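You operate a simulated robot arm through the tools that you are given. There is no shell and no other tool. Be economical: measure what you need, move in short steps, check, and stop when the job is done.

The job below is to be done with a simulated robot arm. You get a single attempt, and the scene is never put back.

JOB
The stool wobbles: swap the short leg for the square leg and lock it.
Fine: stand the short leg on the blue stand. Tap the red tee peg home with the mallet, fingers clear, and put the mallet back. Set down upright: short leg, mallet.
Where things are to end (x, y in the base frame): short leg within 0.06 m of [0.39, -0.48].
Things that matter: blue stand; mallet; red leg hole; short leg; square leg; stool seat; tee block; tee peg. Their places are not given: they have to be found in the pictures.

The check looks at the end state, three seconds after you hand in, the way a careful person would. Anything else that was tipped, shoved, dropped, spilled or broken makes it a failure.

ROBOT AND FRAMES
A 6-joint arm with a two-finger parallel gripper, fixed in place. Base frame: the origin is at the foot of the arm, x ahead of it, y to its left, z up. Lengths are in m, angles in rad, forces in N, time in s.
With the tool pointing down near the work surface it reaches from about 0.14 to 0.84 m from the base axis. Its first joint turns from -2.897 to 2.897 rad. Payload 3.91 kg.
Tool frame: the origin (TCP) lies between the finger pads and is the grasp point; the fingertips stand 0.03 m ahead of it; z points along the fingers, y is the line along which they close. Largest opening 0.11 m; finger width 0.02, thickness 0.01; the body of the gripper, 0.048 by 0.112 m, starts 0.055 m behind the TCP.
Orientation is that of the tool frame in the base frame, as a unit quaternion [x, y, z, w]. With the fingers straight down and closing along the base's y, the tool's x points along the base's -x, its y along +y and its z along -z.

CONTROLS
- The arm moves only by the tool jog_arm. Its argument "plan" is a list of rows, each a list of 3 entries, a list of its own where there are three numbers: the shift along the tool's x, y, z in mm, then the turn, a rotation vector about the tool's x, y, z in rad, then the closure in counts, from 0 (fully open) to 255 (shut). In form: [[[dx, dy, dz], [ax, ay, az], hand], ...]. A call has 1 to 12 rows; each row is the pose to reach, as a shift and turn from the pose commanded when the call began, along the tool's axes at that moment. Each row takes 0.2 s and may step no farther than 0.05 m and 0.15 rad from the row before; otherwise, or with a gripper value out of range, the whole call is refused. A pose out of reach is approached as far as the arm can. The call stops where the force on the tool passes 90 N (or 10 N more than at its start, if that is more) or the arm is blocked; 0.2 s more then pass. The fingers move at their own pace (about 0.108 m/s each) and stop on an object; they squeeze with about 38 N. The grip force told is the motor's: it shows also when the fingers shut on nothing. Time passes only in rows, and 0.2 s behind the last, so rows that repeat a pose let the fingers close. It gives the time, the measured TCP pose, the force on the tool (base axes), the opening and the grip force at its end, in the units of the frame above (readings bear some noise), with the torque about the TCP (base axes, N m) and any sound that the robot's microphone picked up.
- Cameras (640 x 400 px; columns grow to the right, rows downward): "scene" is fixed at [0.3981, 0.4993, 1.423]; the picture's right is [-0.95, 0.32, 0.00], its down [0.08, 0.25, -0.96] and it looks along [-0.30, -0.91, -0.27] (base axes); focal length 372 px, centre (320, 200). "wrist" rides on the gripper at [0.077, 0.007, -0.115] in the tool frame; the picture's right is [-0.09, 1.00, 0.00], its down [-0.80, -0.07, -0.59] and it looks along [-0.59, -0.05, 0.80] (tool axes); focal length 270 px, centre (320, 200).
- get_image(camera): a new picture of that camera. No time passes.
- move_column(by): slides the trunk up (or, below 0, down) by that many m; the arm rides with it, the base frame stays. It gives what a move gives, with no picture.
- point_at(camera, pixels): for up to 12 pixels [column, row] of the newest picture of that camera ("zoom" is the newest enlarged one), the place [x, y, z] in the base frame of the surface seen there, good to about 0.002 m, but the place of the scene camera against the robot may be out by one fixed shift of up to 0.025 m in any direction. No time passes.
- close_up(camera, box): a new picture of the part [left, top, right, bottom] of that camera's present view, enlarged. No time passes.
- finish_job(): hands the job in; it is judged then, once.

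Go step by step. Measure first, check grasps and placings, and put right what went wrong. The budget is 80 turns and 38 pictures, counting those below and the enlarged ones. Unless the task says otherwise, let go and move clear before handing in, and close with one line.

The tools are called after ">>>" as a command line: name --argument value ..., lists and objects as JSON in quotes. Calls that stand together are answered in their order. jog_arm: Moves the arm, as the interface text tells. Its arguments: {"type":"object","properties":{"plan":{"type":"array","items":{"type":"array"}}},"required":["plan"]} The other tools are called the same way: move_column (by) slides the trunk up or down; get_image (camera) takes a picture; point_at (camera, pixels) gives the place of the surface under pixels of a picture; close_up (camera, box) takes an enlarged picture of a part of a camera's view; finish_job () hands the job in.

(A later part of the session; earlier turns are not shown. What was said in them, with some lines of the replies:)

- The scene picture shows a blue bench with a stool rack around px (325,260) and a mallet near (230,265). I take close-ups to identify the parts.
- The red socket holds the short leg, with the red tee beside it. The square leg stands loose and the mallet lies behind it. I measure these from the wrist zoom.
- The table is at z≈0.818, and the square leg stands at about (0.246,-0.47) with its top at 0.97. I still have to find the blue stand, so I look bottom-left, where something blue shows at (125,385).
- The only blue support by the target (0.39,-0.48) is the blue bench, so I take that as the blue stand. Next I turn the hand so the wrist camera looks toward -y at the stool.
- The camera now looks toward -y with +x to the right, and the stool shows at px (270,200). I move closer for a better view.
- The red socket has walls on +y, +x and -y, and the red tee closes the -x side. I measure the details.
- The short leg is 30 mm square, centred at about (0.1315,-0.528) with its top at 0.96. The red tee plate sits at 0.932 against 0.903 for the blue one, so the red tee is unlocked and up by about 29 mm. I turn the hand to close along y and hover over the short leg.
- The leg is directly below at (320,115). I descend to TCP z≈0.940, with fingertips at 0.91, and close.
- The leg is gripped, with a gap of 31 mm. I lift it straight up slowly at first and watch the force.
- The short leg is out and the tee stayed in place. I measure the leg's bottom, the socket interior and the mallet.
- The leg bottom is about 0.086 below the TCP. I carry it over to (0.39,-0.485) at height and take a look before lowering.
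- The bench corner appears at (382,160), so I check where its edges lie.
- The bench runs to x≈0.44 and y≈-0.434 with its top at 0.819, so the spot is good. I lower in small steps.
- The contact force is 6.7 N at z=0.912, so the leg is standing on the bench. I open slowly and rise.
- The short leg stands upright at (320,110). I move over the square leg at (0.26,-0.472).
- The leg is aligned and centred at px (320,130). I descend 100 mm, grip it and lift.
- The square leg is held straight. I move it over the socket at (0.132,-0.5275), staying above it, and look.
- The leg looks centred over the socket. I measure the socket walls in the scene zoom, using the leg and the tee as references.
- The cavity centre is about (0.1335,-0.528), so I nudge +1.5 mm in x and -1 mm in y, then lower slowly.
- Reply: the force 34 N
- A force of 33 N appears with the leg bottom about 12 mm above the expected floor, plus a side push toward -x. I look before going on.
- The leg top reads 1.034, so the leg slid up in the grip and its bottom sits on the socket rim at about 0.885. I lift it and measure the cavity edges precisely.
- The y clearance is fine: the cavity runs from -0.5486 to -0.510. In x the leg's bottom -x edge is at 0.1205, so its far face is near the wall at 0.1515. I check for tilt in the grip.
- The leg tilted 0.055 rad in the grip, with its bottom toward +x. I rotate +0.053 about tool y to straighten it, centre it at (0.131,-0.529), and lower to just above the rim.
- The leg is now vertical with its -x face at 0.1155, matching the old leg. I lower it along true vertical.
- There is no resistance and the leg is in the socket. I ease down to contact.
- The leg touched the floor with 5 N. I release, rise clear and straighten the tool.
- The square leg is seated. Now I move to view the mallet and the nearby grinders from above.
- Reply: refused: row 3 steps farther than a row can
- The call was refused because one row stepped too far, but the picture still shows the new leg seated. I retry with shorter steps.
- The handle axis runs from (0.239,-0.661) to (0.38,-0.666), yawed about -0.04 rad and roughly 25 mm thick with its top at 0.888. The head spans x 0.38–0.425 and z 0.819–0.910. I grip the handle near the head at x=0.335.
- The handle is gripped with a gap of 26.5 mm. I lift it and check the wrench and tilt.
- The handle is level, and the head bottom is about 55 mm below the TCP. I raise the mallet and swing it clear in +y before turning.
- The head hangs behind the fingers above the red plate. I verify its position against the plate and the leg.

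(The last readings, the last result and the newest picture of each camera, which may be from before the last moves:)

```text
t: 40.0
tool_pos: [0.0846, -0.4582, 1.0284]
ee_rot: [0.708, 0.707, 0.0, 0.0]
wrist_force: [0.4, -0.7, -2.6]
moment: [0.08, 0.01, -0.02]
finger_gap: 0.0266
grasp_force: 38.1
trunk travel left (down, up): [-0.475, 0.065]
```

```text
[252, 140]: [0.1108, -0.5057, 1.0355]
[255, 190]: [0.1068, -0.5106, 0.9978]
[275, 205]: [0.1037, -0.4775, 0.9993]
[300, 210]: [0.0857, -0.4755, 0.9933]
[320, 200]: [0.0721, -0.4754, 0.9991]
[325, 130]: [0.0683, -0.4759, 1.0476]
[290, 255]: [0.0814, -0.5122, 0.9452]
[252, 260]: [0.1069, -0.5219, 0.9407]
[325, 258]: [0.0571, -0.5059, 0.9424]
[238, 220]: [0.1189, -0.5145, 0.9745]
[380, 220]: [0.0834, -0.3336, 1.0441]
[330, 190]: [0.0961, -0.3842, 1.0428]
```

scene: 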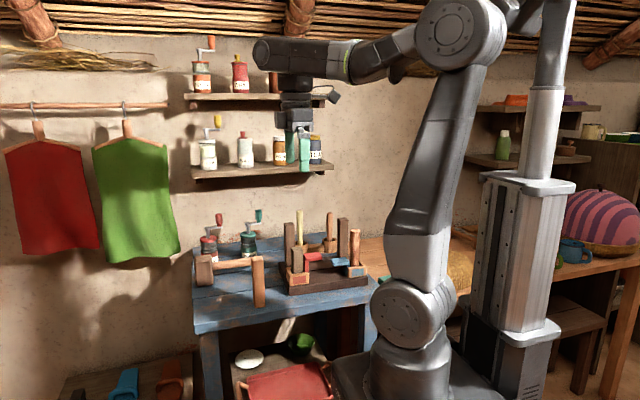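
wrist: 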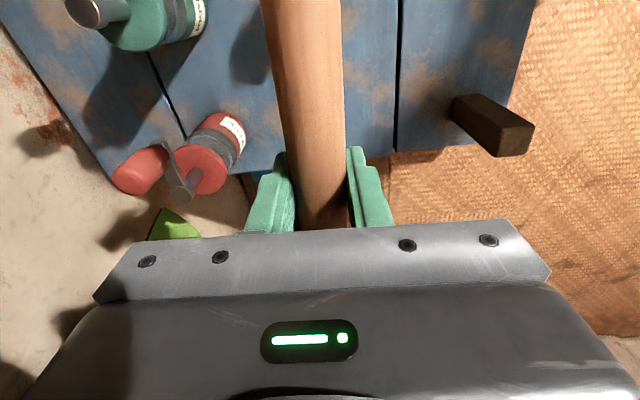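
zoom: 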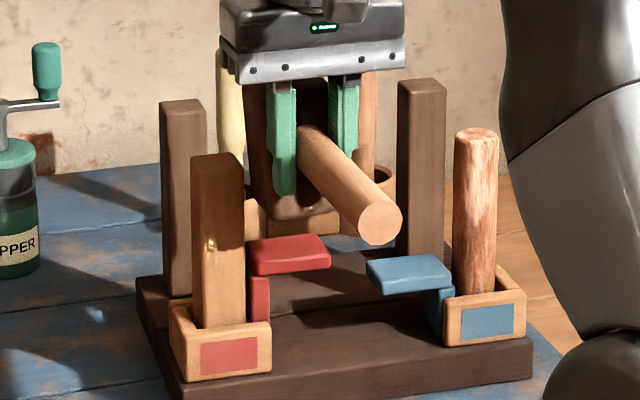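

The mallet has slid 28 mm along its handle: the tip is at y=-0.334 and the head's front face at y≈-0.4755, with the head still level. I correct by placing the TCP at y=-0.482, so the head centre is over the plate, then approach to just above it.

>>> jog_arm --plan '[[[-23.5, 0, 0], [0, 0, 0], 255], [[-23.5, 0, 15], [0, 0, 0], 255], [[-23.5, 0, 28], [0, 0, 0], 255], [[-23.5, 0, 28], [0, 0, 0], 255]]'

>>> close_up --camera "scene" --box '[280, 210, 350, 280]'

```text
t: 41.0
tool_pos: [0.0841, -0.482, 1.0005]
ee_rot: [0.707, 0.707, 0.0, 0.0]
wrist_force: [0.3, 0.1, -3.2]
moment: [0.04, 0.03, -0.01]
finger_gap: 0.027
grasp_force: 38.7
trunk travel left (down, up): [-0.475, 0.065]
```

```text
5.71 times, centred on (315, 245) of scene
```

zoom: 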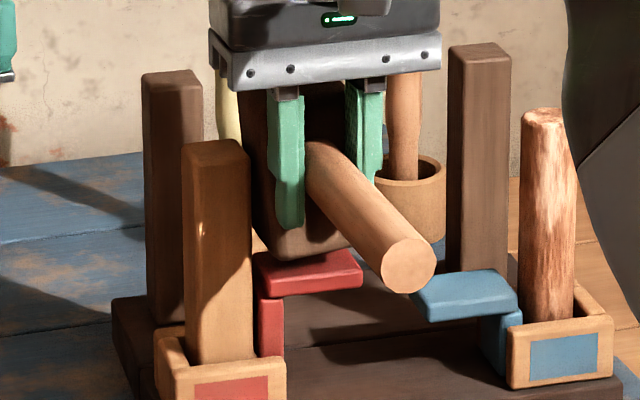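

The head is positioned just above the red plate. I confirm quickly with points.

>>> point_at --camera "zoom" --pixels '[[320, 235], [290, 245], [262, 230], [335, 240], [310, 268], [265, 275], [350, 265], [405, 268]]'

```text
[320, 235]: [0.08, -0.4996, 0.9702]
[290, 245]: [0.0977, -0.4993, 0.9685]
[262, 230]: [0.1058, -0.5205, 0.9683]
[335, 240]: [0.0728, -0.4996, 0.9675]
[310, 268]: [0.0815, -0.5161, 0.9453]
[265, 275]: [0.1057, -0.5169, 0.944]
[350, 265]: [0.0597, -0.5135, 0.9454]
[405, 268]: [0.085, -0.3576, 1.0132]
```

The head is aligned: x 0.06–0.106, front face at y≈-0.4995, about 13 mm above the plate. First tap: lift 15 mm, drive down, and retract.

>>> jog_arm --plan '[[[0, 0, -15], [0, 0, 0], 255], [[0, 0, 22], [0, 0, 0], 255], [[0, 0, -5], [0, 0, 0], 255]]'

```text
t: 41.8
tool_pos: [0.0828, -0.4833, 1.0041]
ee_rot: [0.706, 0.708, 0.0, 0.0]
wrist_force: [-0.3, -0.7, -1.8]
moment: [0.06, 0.02, -0.02]
finger_gap: 0.0264
grasp_force: 38.4
trunk travel left (down, up): [-0.475, 0.065]
```

No sound or stop was reported. I press down in steps to feel where the plate is.

>>> jog_arm --plan '[[[0, 0, 12], [0, 0, 0], 255], [[0, 0, 20], [0, 0, 0], 255], [[0, 0, 26], [0, 0, 0], 255]]'

```text
t: 42.6
tool_pos: [0.0851, -0.4832, 0.9786]
ee_rot: [0.707, 0.708, 0.0, 0.0]
wrist_force: [-0.1, 0.2, -2.9]
moment: [0.07, 0.01, 0.01]
finger_gap: 0.0268
grasp_force: 38.1
trunk travel left (down, up): [-0.475, 0.065]
```

No contact force at TCP 0.9786, so the first tap probably moved the tee. I tap again, aiming deeper at TCP≈0.962.

>>> jog_arm --plan '[[[0, 0, -20], [0, 0, 0], 255], [[0, 0, 17], [0, 0, 0], 255], [[0, 0, 17], [0, 0, 0], 255]]'

>>> close_up --camera "scene" --box '[280, 210, 350, 280]'

```text
t: 43.4
tool_pos: [0.085, -0.4829, 0.9624]
ee_rot: [0.707, 0.707, 0.0, 0.0]
wrist_force: [1.1, 0.0, 3.1]
moment: [-0.2, -0.33, 0.35]
finger_gap: 0.0271
grasp_force: 37.8
trunk travel left (down, up): [-0.475, 0.065]
```

```text
5.71 times, centred on (315, 245) of scene
```

zoom: 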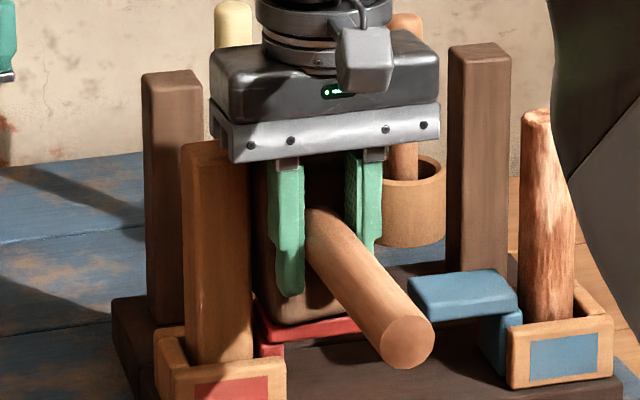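

The red plate has gone down. I compare its height with the blue one.

>>> point_at --camera "zoom" --pixels '[[262, 325], [290, 328], [330, 324], [310, 333], [465, 295], [430, 285], [310, 310], [272, 348], [232, 365]]'

```text
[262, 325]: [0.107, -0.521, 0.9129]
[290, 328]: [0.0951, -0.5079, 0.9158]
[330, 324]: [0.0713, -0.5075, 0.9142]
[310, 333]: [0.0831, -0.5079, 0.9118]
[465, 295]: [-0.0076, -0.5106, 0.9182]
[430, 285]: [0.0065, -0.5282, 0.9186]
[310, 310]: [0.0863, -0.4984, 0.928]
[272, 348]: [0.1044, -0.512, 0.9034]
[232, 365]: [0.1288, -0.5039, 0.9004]
```

The red plate is now level with the blue one (≈0.917 against 0.918, in the scene frame), with a light contact force. One more gentle tap will confirm it is home.

>>> jog_arm --plan '[[[0, 0, -15], [0, 0, 0], 255], [[0, 0, 4], [0, 0, 0], 255], [[0, 0, 4], [0, 0, 0], 255]]'

```text
t: 44.2
tool_pos: [0.0847, -0.4818, 0.9594]
ee_rot: [0.707, 0.707, -0.001, 0.001]
wrist_force: [1.8, -0.2, 7.4]
moment: [-0.19, -0.15, 0.34]
finger_gap: 0.0267
grasp_force: 38.5
trunk travel left (down, up): [-0.475, 0.065]
```

There is 10 N of contact with little travel, so it looks nearly or fully home. I give a last firmer tap, then lift and inspect.

>>> jog_arm --plan '[[[0, 0, -38], [0, 0, 0], 255], [[0, 0, 5], [0, 0, 0], 255], [[0, 0, 5], [0, 0, 0], 255], [[0, 0, -40], [0, 0, 0], 255], [[0, 0, -85], [0, 0, 0], 255], [[0, 0, -125], [0, 0, 0], 255], [[0, 0, -165], [0, 0, 0], 255]]'

>>> close_up --camera "scene" --box '[260, 150, 380, 285]'

```text
t: 45.8
tool_pos: [0.087, -0.4814, 1.1234]
ee_rot: [0.707, 0.707, 0.0, 0.0]
wrist_force: [1.1, 0.5, -2.8]
moment: [0.03, -0.04, 0.14]
finger_gap: 0.0266
grasp_force: 38.1
trunk travel left (down, up): [-0.475, 0.065]
```

```text
2.96 times, centred on (320, 218) of scene
```

zoom: 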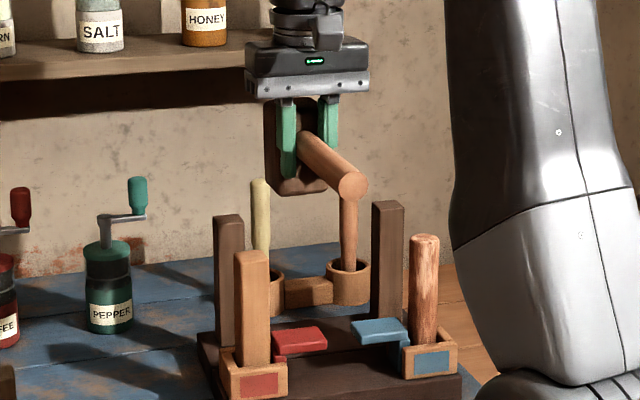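

>>> point_at --camera "zoom" --pixels '[[300, 340], [285, 336], [315, 332], [380, 328], [370, 332], [275, 190], [300, 193], [272, 110], [345, 185], [310, 135], [252, 260], [325, 170]]'

```text
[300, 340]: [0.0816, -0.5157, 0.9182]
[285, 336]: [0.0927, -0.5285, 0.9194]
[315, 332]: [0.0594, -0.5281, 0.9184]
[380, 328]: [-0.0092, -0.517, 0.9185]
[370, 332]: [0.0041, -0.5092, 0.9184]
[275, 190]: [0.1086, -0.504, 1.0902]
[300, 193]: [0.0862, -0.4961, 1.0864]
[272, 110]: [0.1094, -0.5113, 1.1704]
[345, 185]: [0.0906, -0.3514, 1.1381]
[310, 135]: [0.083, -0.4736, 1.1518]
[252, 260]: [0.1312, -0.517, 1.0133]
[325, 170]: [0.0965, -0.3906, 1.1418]
```

The red plate is at 0.9185, matching the blue one at 0.9184, so the tee is home. The mallet is still level, with its head about 30 mm closer to the grip. I bring it back, first undoing the turn at height.

>>> jog_arm --plan '[[[1, 23, -10], [0, 0, -0.1276], 255], [[2, 46, -15], [0, 0, -0.2551], 255], [[3, 69.5, -15], [0, 0, -0.3827], 255], [[4, 92.7, -15], [0, 0, -0.5103], 255], [[5, 116, -15], [0, 0, -0.6378], 255], [[6, 139, -15], [0, 0, -0.7654], 255], [[7, 162, -15], [0, 0, -0.893], 255], [[8, 185, -15], [0, 0, -1.0205], 255], [[9, 208.5, -15], [0, 0, -1.1481], 255], [[10, 231.7, -15], [0, 0, -1.2757], 255], [[11, 255, -15], [0, 0, -1.4032], 255], [[12, 278, -15], [0, 0, -1.5308], 255]]'

>>> jog_arm --plan '[[[0, -25, 0], [0, 0, 0], 255], [[-1, -55, 0], [0, 0, 0], 255], [[-3, -85, 0], [0, 0, 0], 255], [[-4, -115, 0], [0, 0, 0], 255], [[-6, -145, 0], [0, 0, 0], 255], [[-7, -172, 0], [0, 0, 0], 255], [[-7.8, -192, 0], [0, 0, 0], 255], [[-7.8, -195.8, 20], [0, 0, 0], 255], [[-7.8, -195.8, 60], [0, 0, 0], 255], [[-7.8, -195.8, 100], [0, 0, 0], 255], [[-7.8, -195.8, 140], [0, 0, 0], 255], [[-7.8, -195.8, 180], [0, 0, 0], 255]]'

>>> close_up --camera "scene" --box '[180, 170, 340, 290]'

```text
t: 48.4
tool_pos: [0.3633, -0.4715, 1.1406]
ee_rot: [0.019, 1.0, 0.0, 0.001]
wrist_force: [0.0, 0.4, -2.9]
moment: [0.0, 0.02, -0.01]
finger_gap: 0.0264
grasp_force: 38.0
trunk travel left (down, up): [-0.475, 0.065]
```

```text
t: 51.0
tool_pos: [0.3632, -0.6664, 0.9571]
ee_rot: [0.021, 1.0, 0.001, 0.0]
wrist_force: [-0.4, 0.4, -1.8]
moment: [0.02, 0.03, -0.01]
finger_gap: 0.0267
grasp_force: 37.8
trunk travel left (down, up): [-0.475, 0.065]
```

```text
3.33 times, centred on (260, 230) of scene
```

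zoom: 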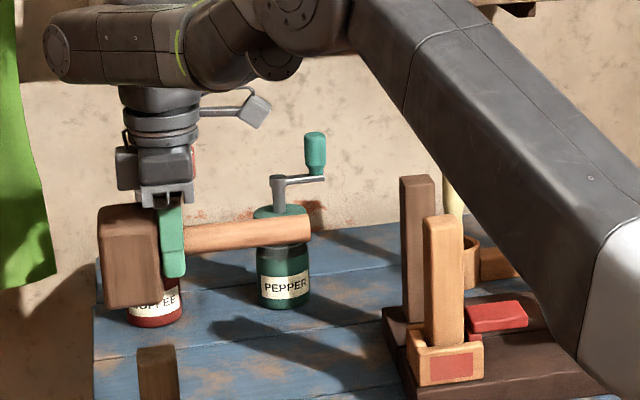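

>>> point_at --camera "zoom" --pixels '[[200, 226], [250, 222], [300, 217], [200, 240], [250, 236], [300, 231], [110, 300], [155, 305], [102, 215], [155, 212], [130, 255]]'

```text
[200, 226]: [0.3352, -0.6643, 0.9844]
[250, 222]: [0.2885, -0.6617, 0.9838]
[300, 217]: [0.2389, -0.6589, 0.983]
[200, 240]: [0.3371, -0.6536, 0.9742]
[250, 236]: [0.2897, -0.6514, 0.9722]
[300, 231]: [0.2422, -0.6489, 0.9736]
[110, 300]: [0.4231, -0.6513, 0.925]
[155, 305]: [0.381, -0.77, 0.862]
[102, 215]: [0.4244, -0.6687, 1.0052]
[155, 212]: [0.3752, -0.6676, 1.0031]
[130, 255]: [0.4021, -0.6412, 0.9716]
```

The mallet is level, and its head (x 0.376–0.426) is back over its old spot. I lower to contact.

>>> jog_arm --plan '[[[0, 1, 35], [0, 0, 0], 255], [[0, 1, 65], [0, 0, 0], 255], [[0, 1, 76], [0, 0, 0], 255], [[0, 1, 80], [0, 0, 0], 255], [[0, 1, 82], [0, 0, 0], 255]]'

```text
t: 52.2
tool_pos: [0.3629, -0.665, 0.8808]
ee_rot: [0.02, 1.0, -0.003, 0.002]
wrist_force: [0.5, 0.2, 20.4]
moment: [0.43, -0.49, 0.04]
finger_gap: 0.0269
grasp_force: 37.5
trunk travel left (down, up): [-0.475, 0.065]
```

The contact is at the head's +y/-x corner (20 N with moments), so the head is probably rolled a little. I use the last zoom to measure the face tilt.

>>> point_at --camera "zoom" --pixels '[[125, 230], [125, 245], [125, 260], [125, 275], [125, 290], [145, 230], [145, 260], [145, 290], [115, 230], [115, 290], [110, 212], [140, 208]]'

```text
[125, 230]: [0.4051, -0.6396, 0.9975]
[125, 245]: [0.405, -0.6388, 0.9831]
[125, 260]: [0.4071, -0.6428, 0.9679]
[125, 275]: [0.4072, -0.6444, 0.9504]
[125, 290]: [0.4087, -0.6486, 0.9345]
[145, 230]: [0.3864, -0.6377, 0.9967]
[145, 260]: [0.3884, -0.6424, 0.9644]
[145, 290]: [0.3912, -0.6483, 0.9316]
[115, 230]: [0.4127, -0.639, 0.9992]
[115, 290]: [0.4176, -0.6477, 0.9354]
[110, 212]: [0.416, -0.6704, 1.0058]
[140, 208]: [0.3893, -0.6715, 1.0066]
```

The face shows a roll of about 0.15 rad with the bottom toward -y. I lift 10 mm, rotate -0.15 about tool x to square it up, and lower again.

>>> jog_arm --plan '[[[0, 0, -12], [0, 0, 0], 255], [[0, 0, -12], [-0.075, 0, 0], 255], [[0, 0, -12], [-0.15, 0, 0], 255], [[0, 0, -7], [-0.15, 0, 0], 255], [[0, 0, -4], [-0.15, 0, 0], 255], [[0, 0, -2], [-0.15, 0, 0], 255]]'

```text
t: 53.6
tool_pos: [0.3632, -0.6657, 0.8782]
ee_rot: [0.02, 0.997, 0.075, 0.0]
wrist_force: [-0.5, 0.6, -2.4]
moment: [0.01, 0.03, 0.0]
finger_gap: 0.0268
grasp_force: 38.2
trunk travel left (down, up): [-0.475, 0.065]
```

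No contact yet at 0.878, which is better. I lower the last few mm.

>>> jog_arm --plan '[[[0, -0.3, 2], [0, 0, 0], 255], [[0, -0.5, 3.5], [0, 0, 0], 255], [[0, -0.7, 4.5], [0, 0, 0], 255]]'

```text
t: 54.4
tool_pos: [0.3618, -0.6666, 0.8777]
ee_rot: [0.02, 0.997, 0.072, 0.002]
wrist_force: [1.6, -1.7, 19.2]
moment: [0.43, -0.48, -0.04]
finger_gap: 0.0267
grasp_force: 38.8
trunk travel left (down, up): [-0.475, 0.065]
```

There is contact again at the +y/-x corner with 22 N. I use one picture to see the remaining tilt.

>>> close_up --camera "scene" --box '[190, 210, 310, 300]'

```text
4.44 times, centred on (250, 255) of scene
```

zoom: 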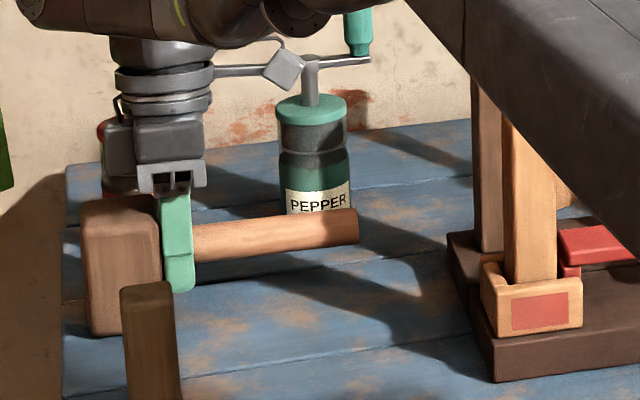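

>>> point_at --camera "zoom" --pixels '[[100, 230], [100, 270], [100, 315], [140, 230], [140, 270], [115, 230], [110, 320], [110, 205], [145, 203], [215, 226], [340, 214], [280, 220]]'

```text
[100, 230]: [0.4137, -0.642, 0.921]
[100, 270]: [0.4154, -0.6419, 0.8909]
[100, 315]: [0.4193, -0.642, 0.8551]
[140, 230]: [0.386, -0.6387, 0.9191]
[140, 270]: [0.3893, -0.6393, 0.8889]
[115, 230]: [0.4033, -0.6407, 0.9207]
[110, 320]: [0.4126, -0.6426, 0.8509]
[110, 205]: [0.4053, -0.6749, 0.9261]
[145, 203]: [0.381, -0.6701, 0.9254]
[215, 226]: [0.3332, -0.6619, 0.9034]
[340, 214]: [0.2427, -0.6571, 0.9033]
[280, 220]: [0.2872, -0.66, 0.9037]
```

The head face is now vertical, the handle is level and the heights match the original within 1 mm, so it rests flat. I release and withdraw along the tool axis.

>>> jog_arm --plan '[[[0, 0, 0], [0, 0, 0], 210], [[0, 0, 0], [0, 0, 0], 150], [[0, 0, 0], [0, 0, 0], 100], [[0, 0, 0], [0, 0, 0], 100], [[0, 0, -15], [0, 0, 0], 100], [[0, 0, -45], [0, 0, 0], 100], [[0, 0, -85], [0, 0, 0], 100], [[0, 0, -130], [0, 0, 0], 100], [[0, 20, -170], [0.1, 0, 0], 100], [[0, 50, -200], [0.15, 0, 0], 100]]'

>>> get_image --camera "scene"

```text
t: 56.6
tool_pos: [0.3628, -0.6472, 1.0807]
ee_rot: [0.021, 1.0, -0.001, 0.0]
wrist_force: [0.0, 0.0, -0.7]
moment: [0.0, -0.03, -0.02]
finger_gap: 0.0671
grasp_force: 0.0
trunk travel left (down, up): [-0.475, 0.065]
```

```text
0 pictures are left
```

scene: 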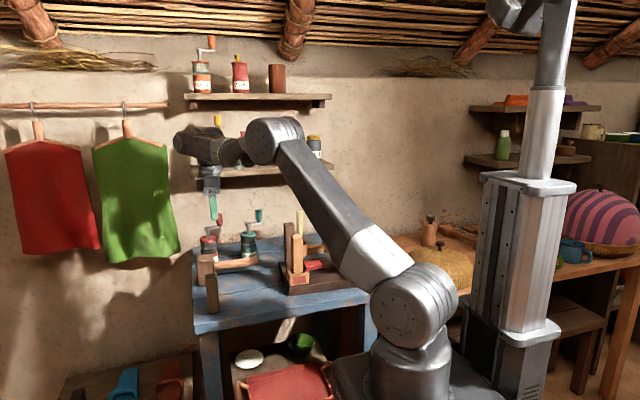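

The mallet lies back in place at (230,263), the short leg stands at (212,293), and the gripper is clear. I do a last check of positions with points.

>>> point_at --camera "scene" --pixels '[[212, 277], [212, 295], [205, 258], [205, 272], [250, 261], [225, 265], [297, 240], [318, 265]]'

```text
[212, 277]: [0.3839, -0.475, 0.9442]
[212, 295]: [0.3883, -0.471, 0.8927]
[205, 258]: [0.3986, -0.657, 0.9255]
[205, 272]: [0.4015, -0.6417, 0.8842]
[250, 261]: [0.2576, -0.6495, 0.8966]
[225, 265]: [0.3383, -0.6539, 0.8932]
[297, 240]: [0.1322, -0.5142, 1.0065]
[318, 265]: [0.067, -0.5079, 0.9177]
```

The readings show the short leg upright at (0.39,-0.485), the mallet back and level, the square leg seated and the tee home. I hand in.

>>> finish_job

```text
The job is handed in.
```

I swapped the short leg for the square leg and tapped the red tee peg down level with the blue one. The short leg stands at about (0.39, -0.485) on the blue bench, which I took to be the blue stand, and the mallet is back upright where it was.
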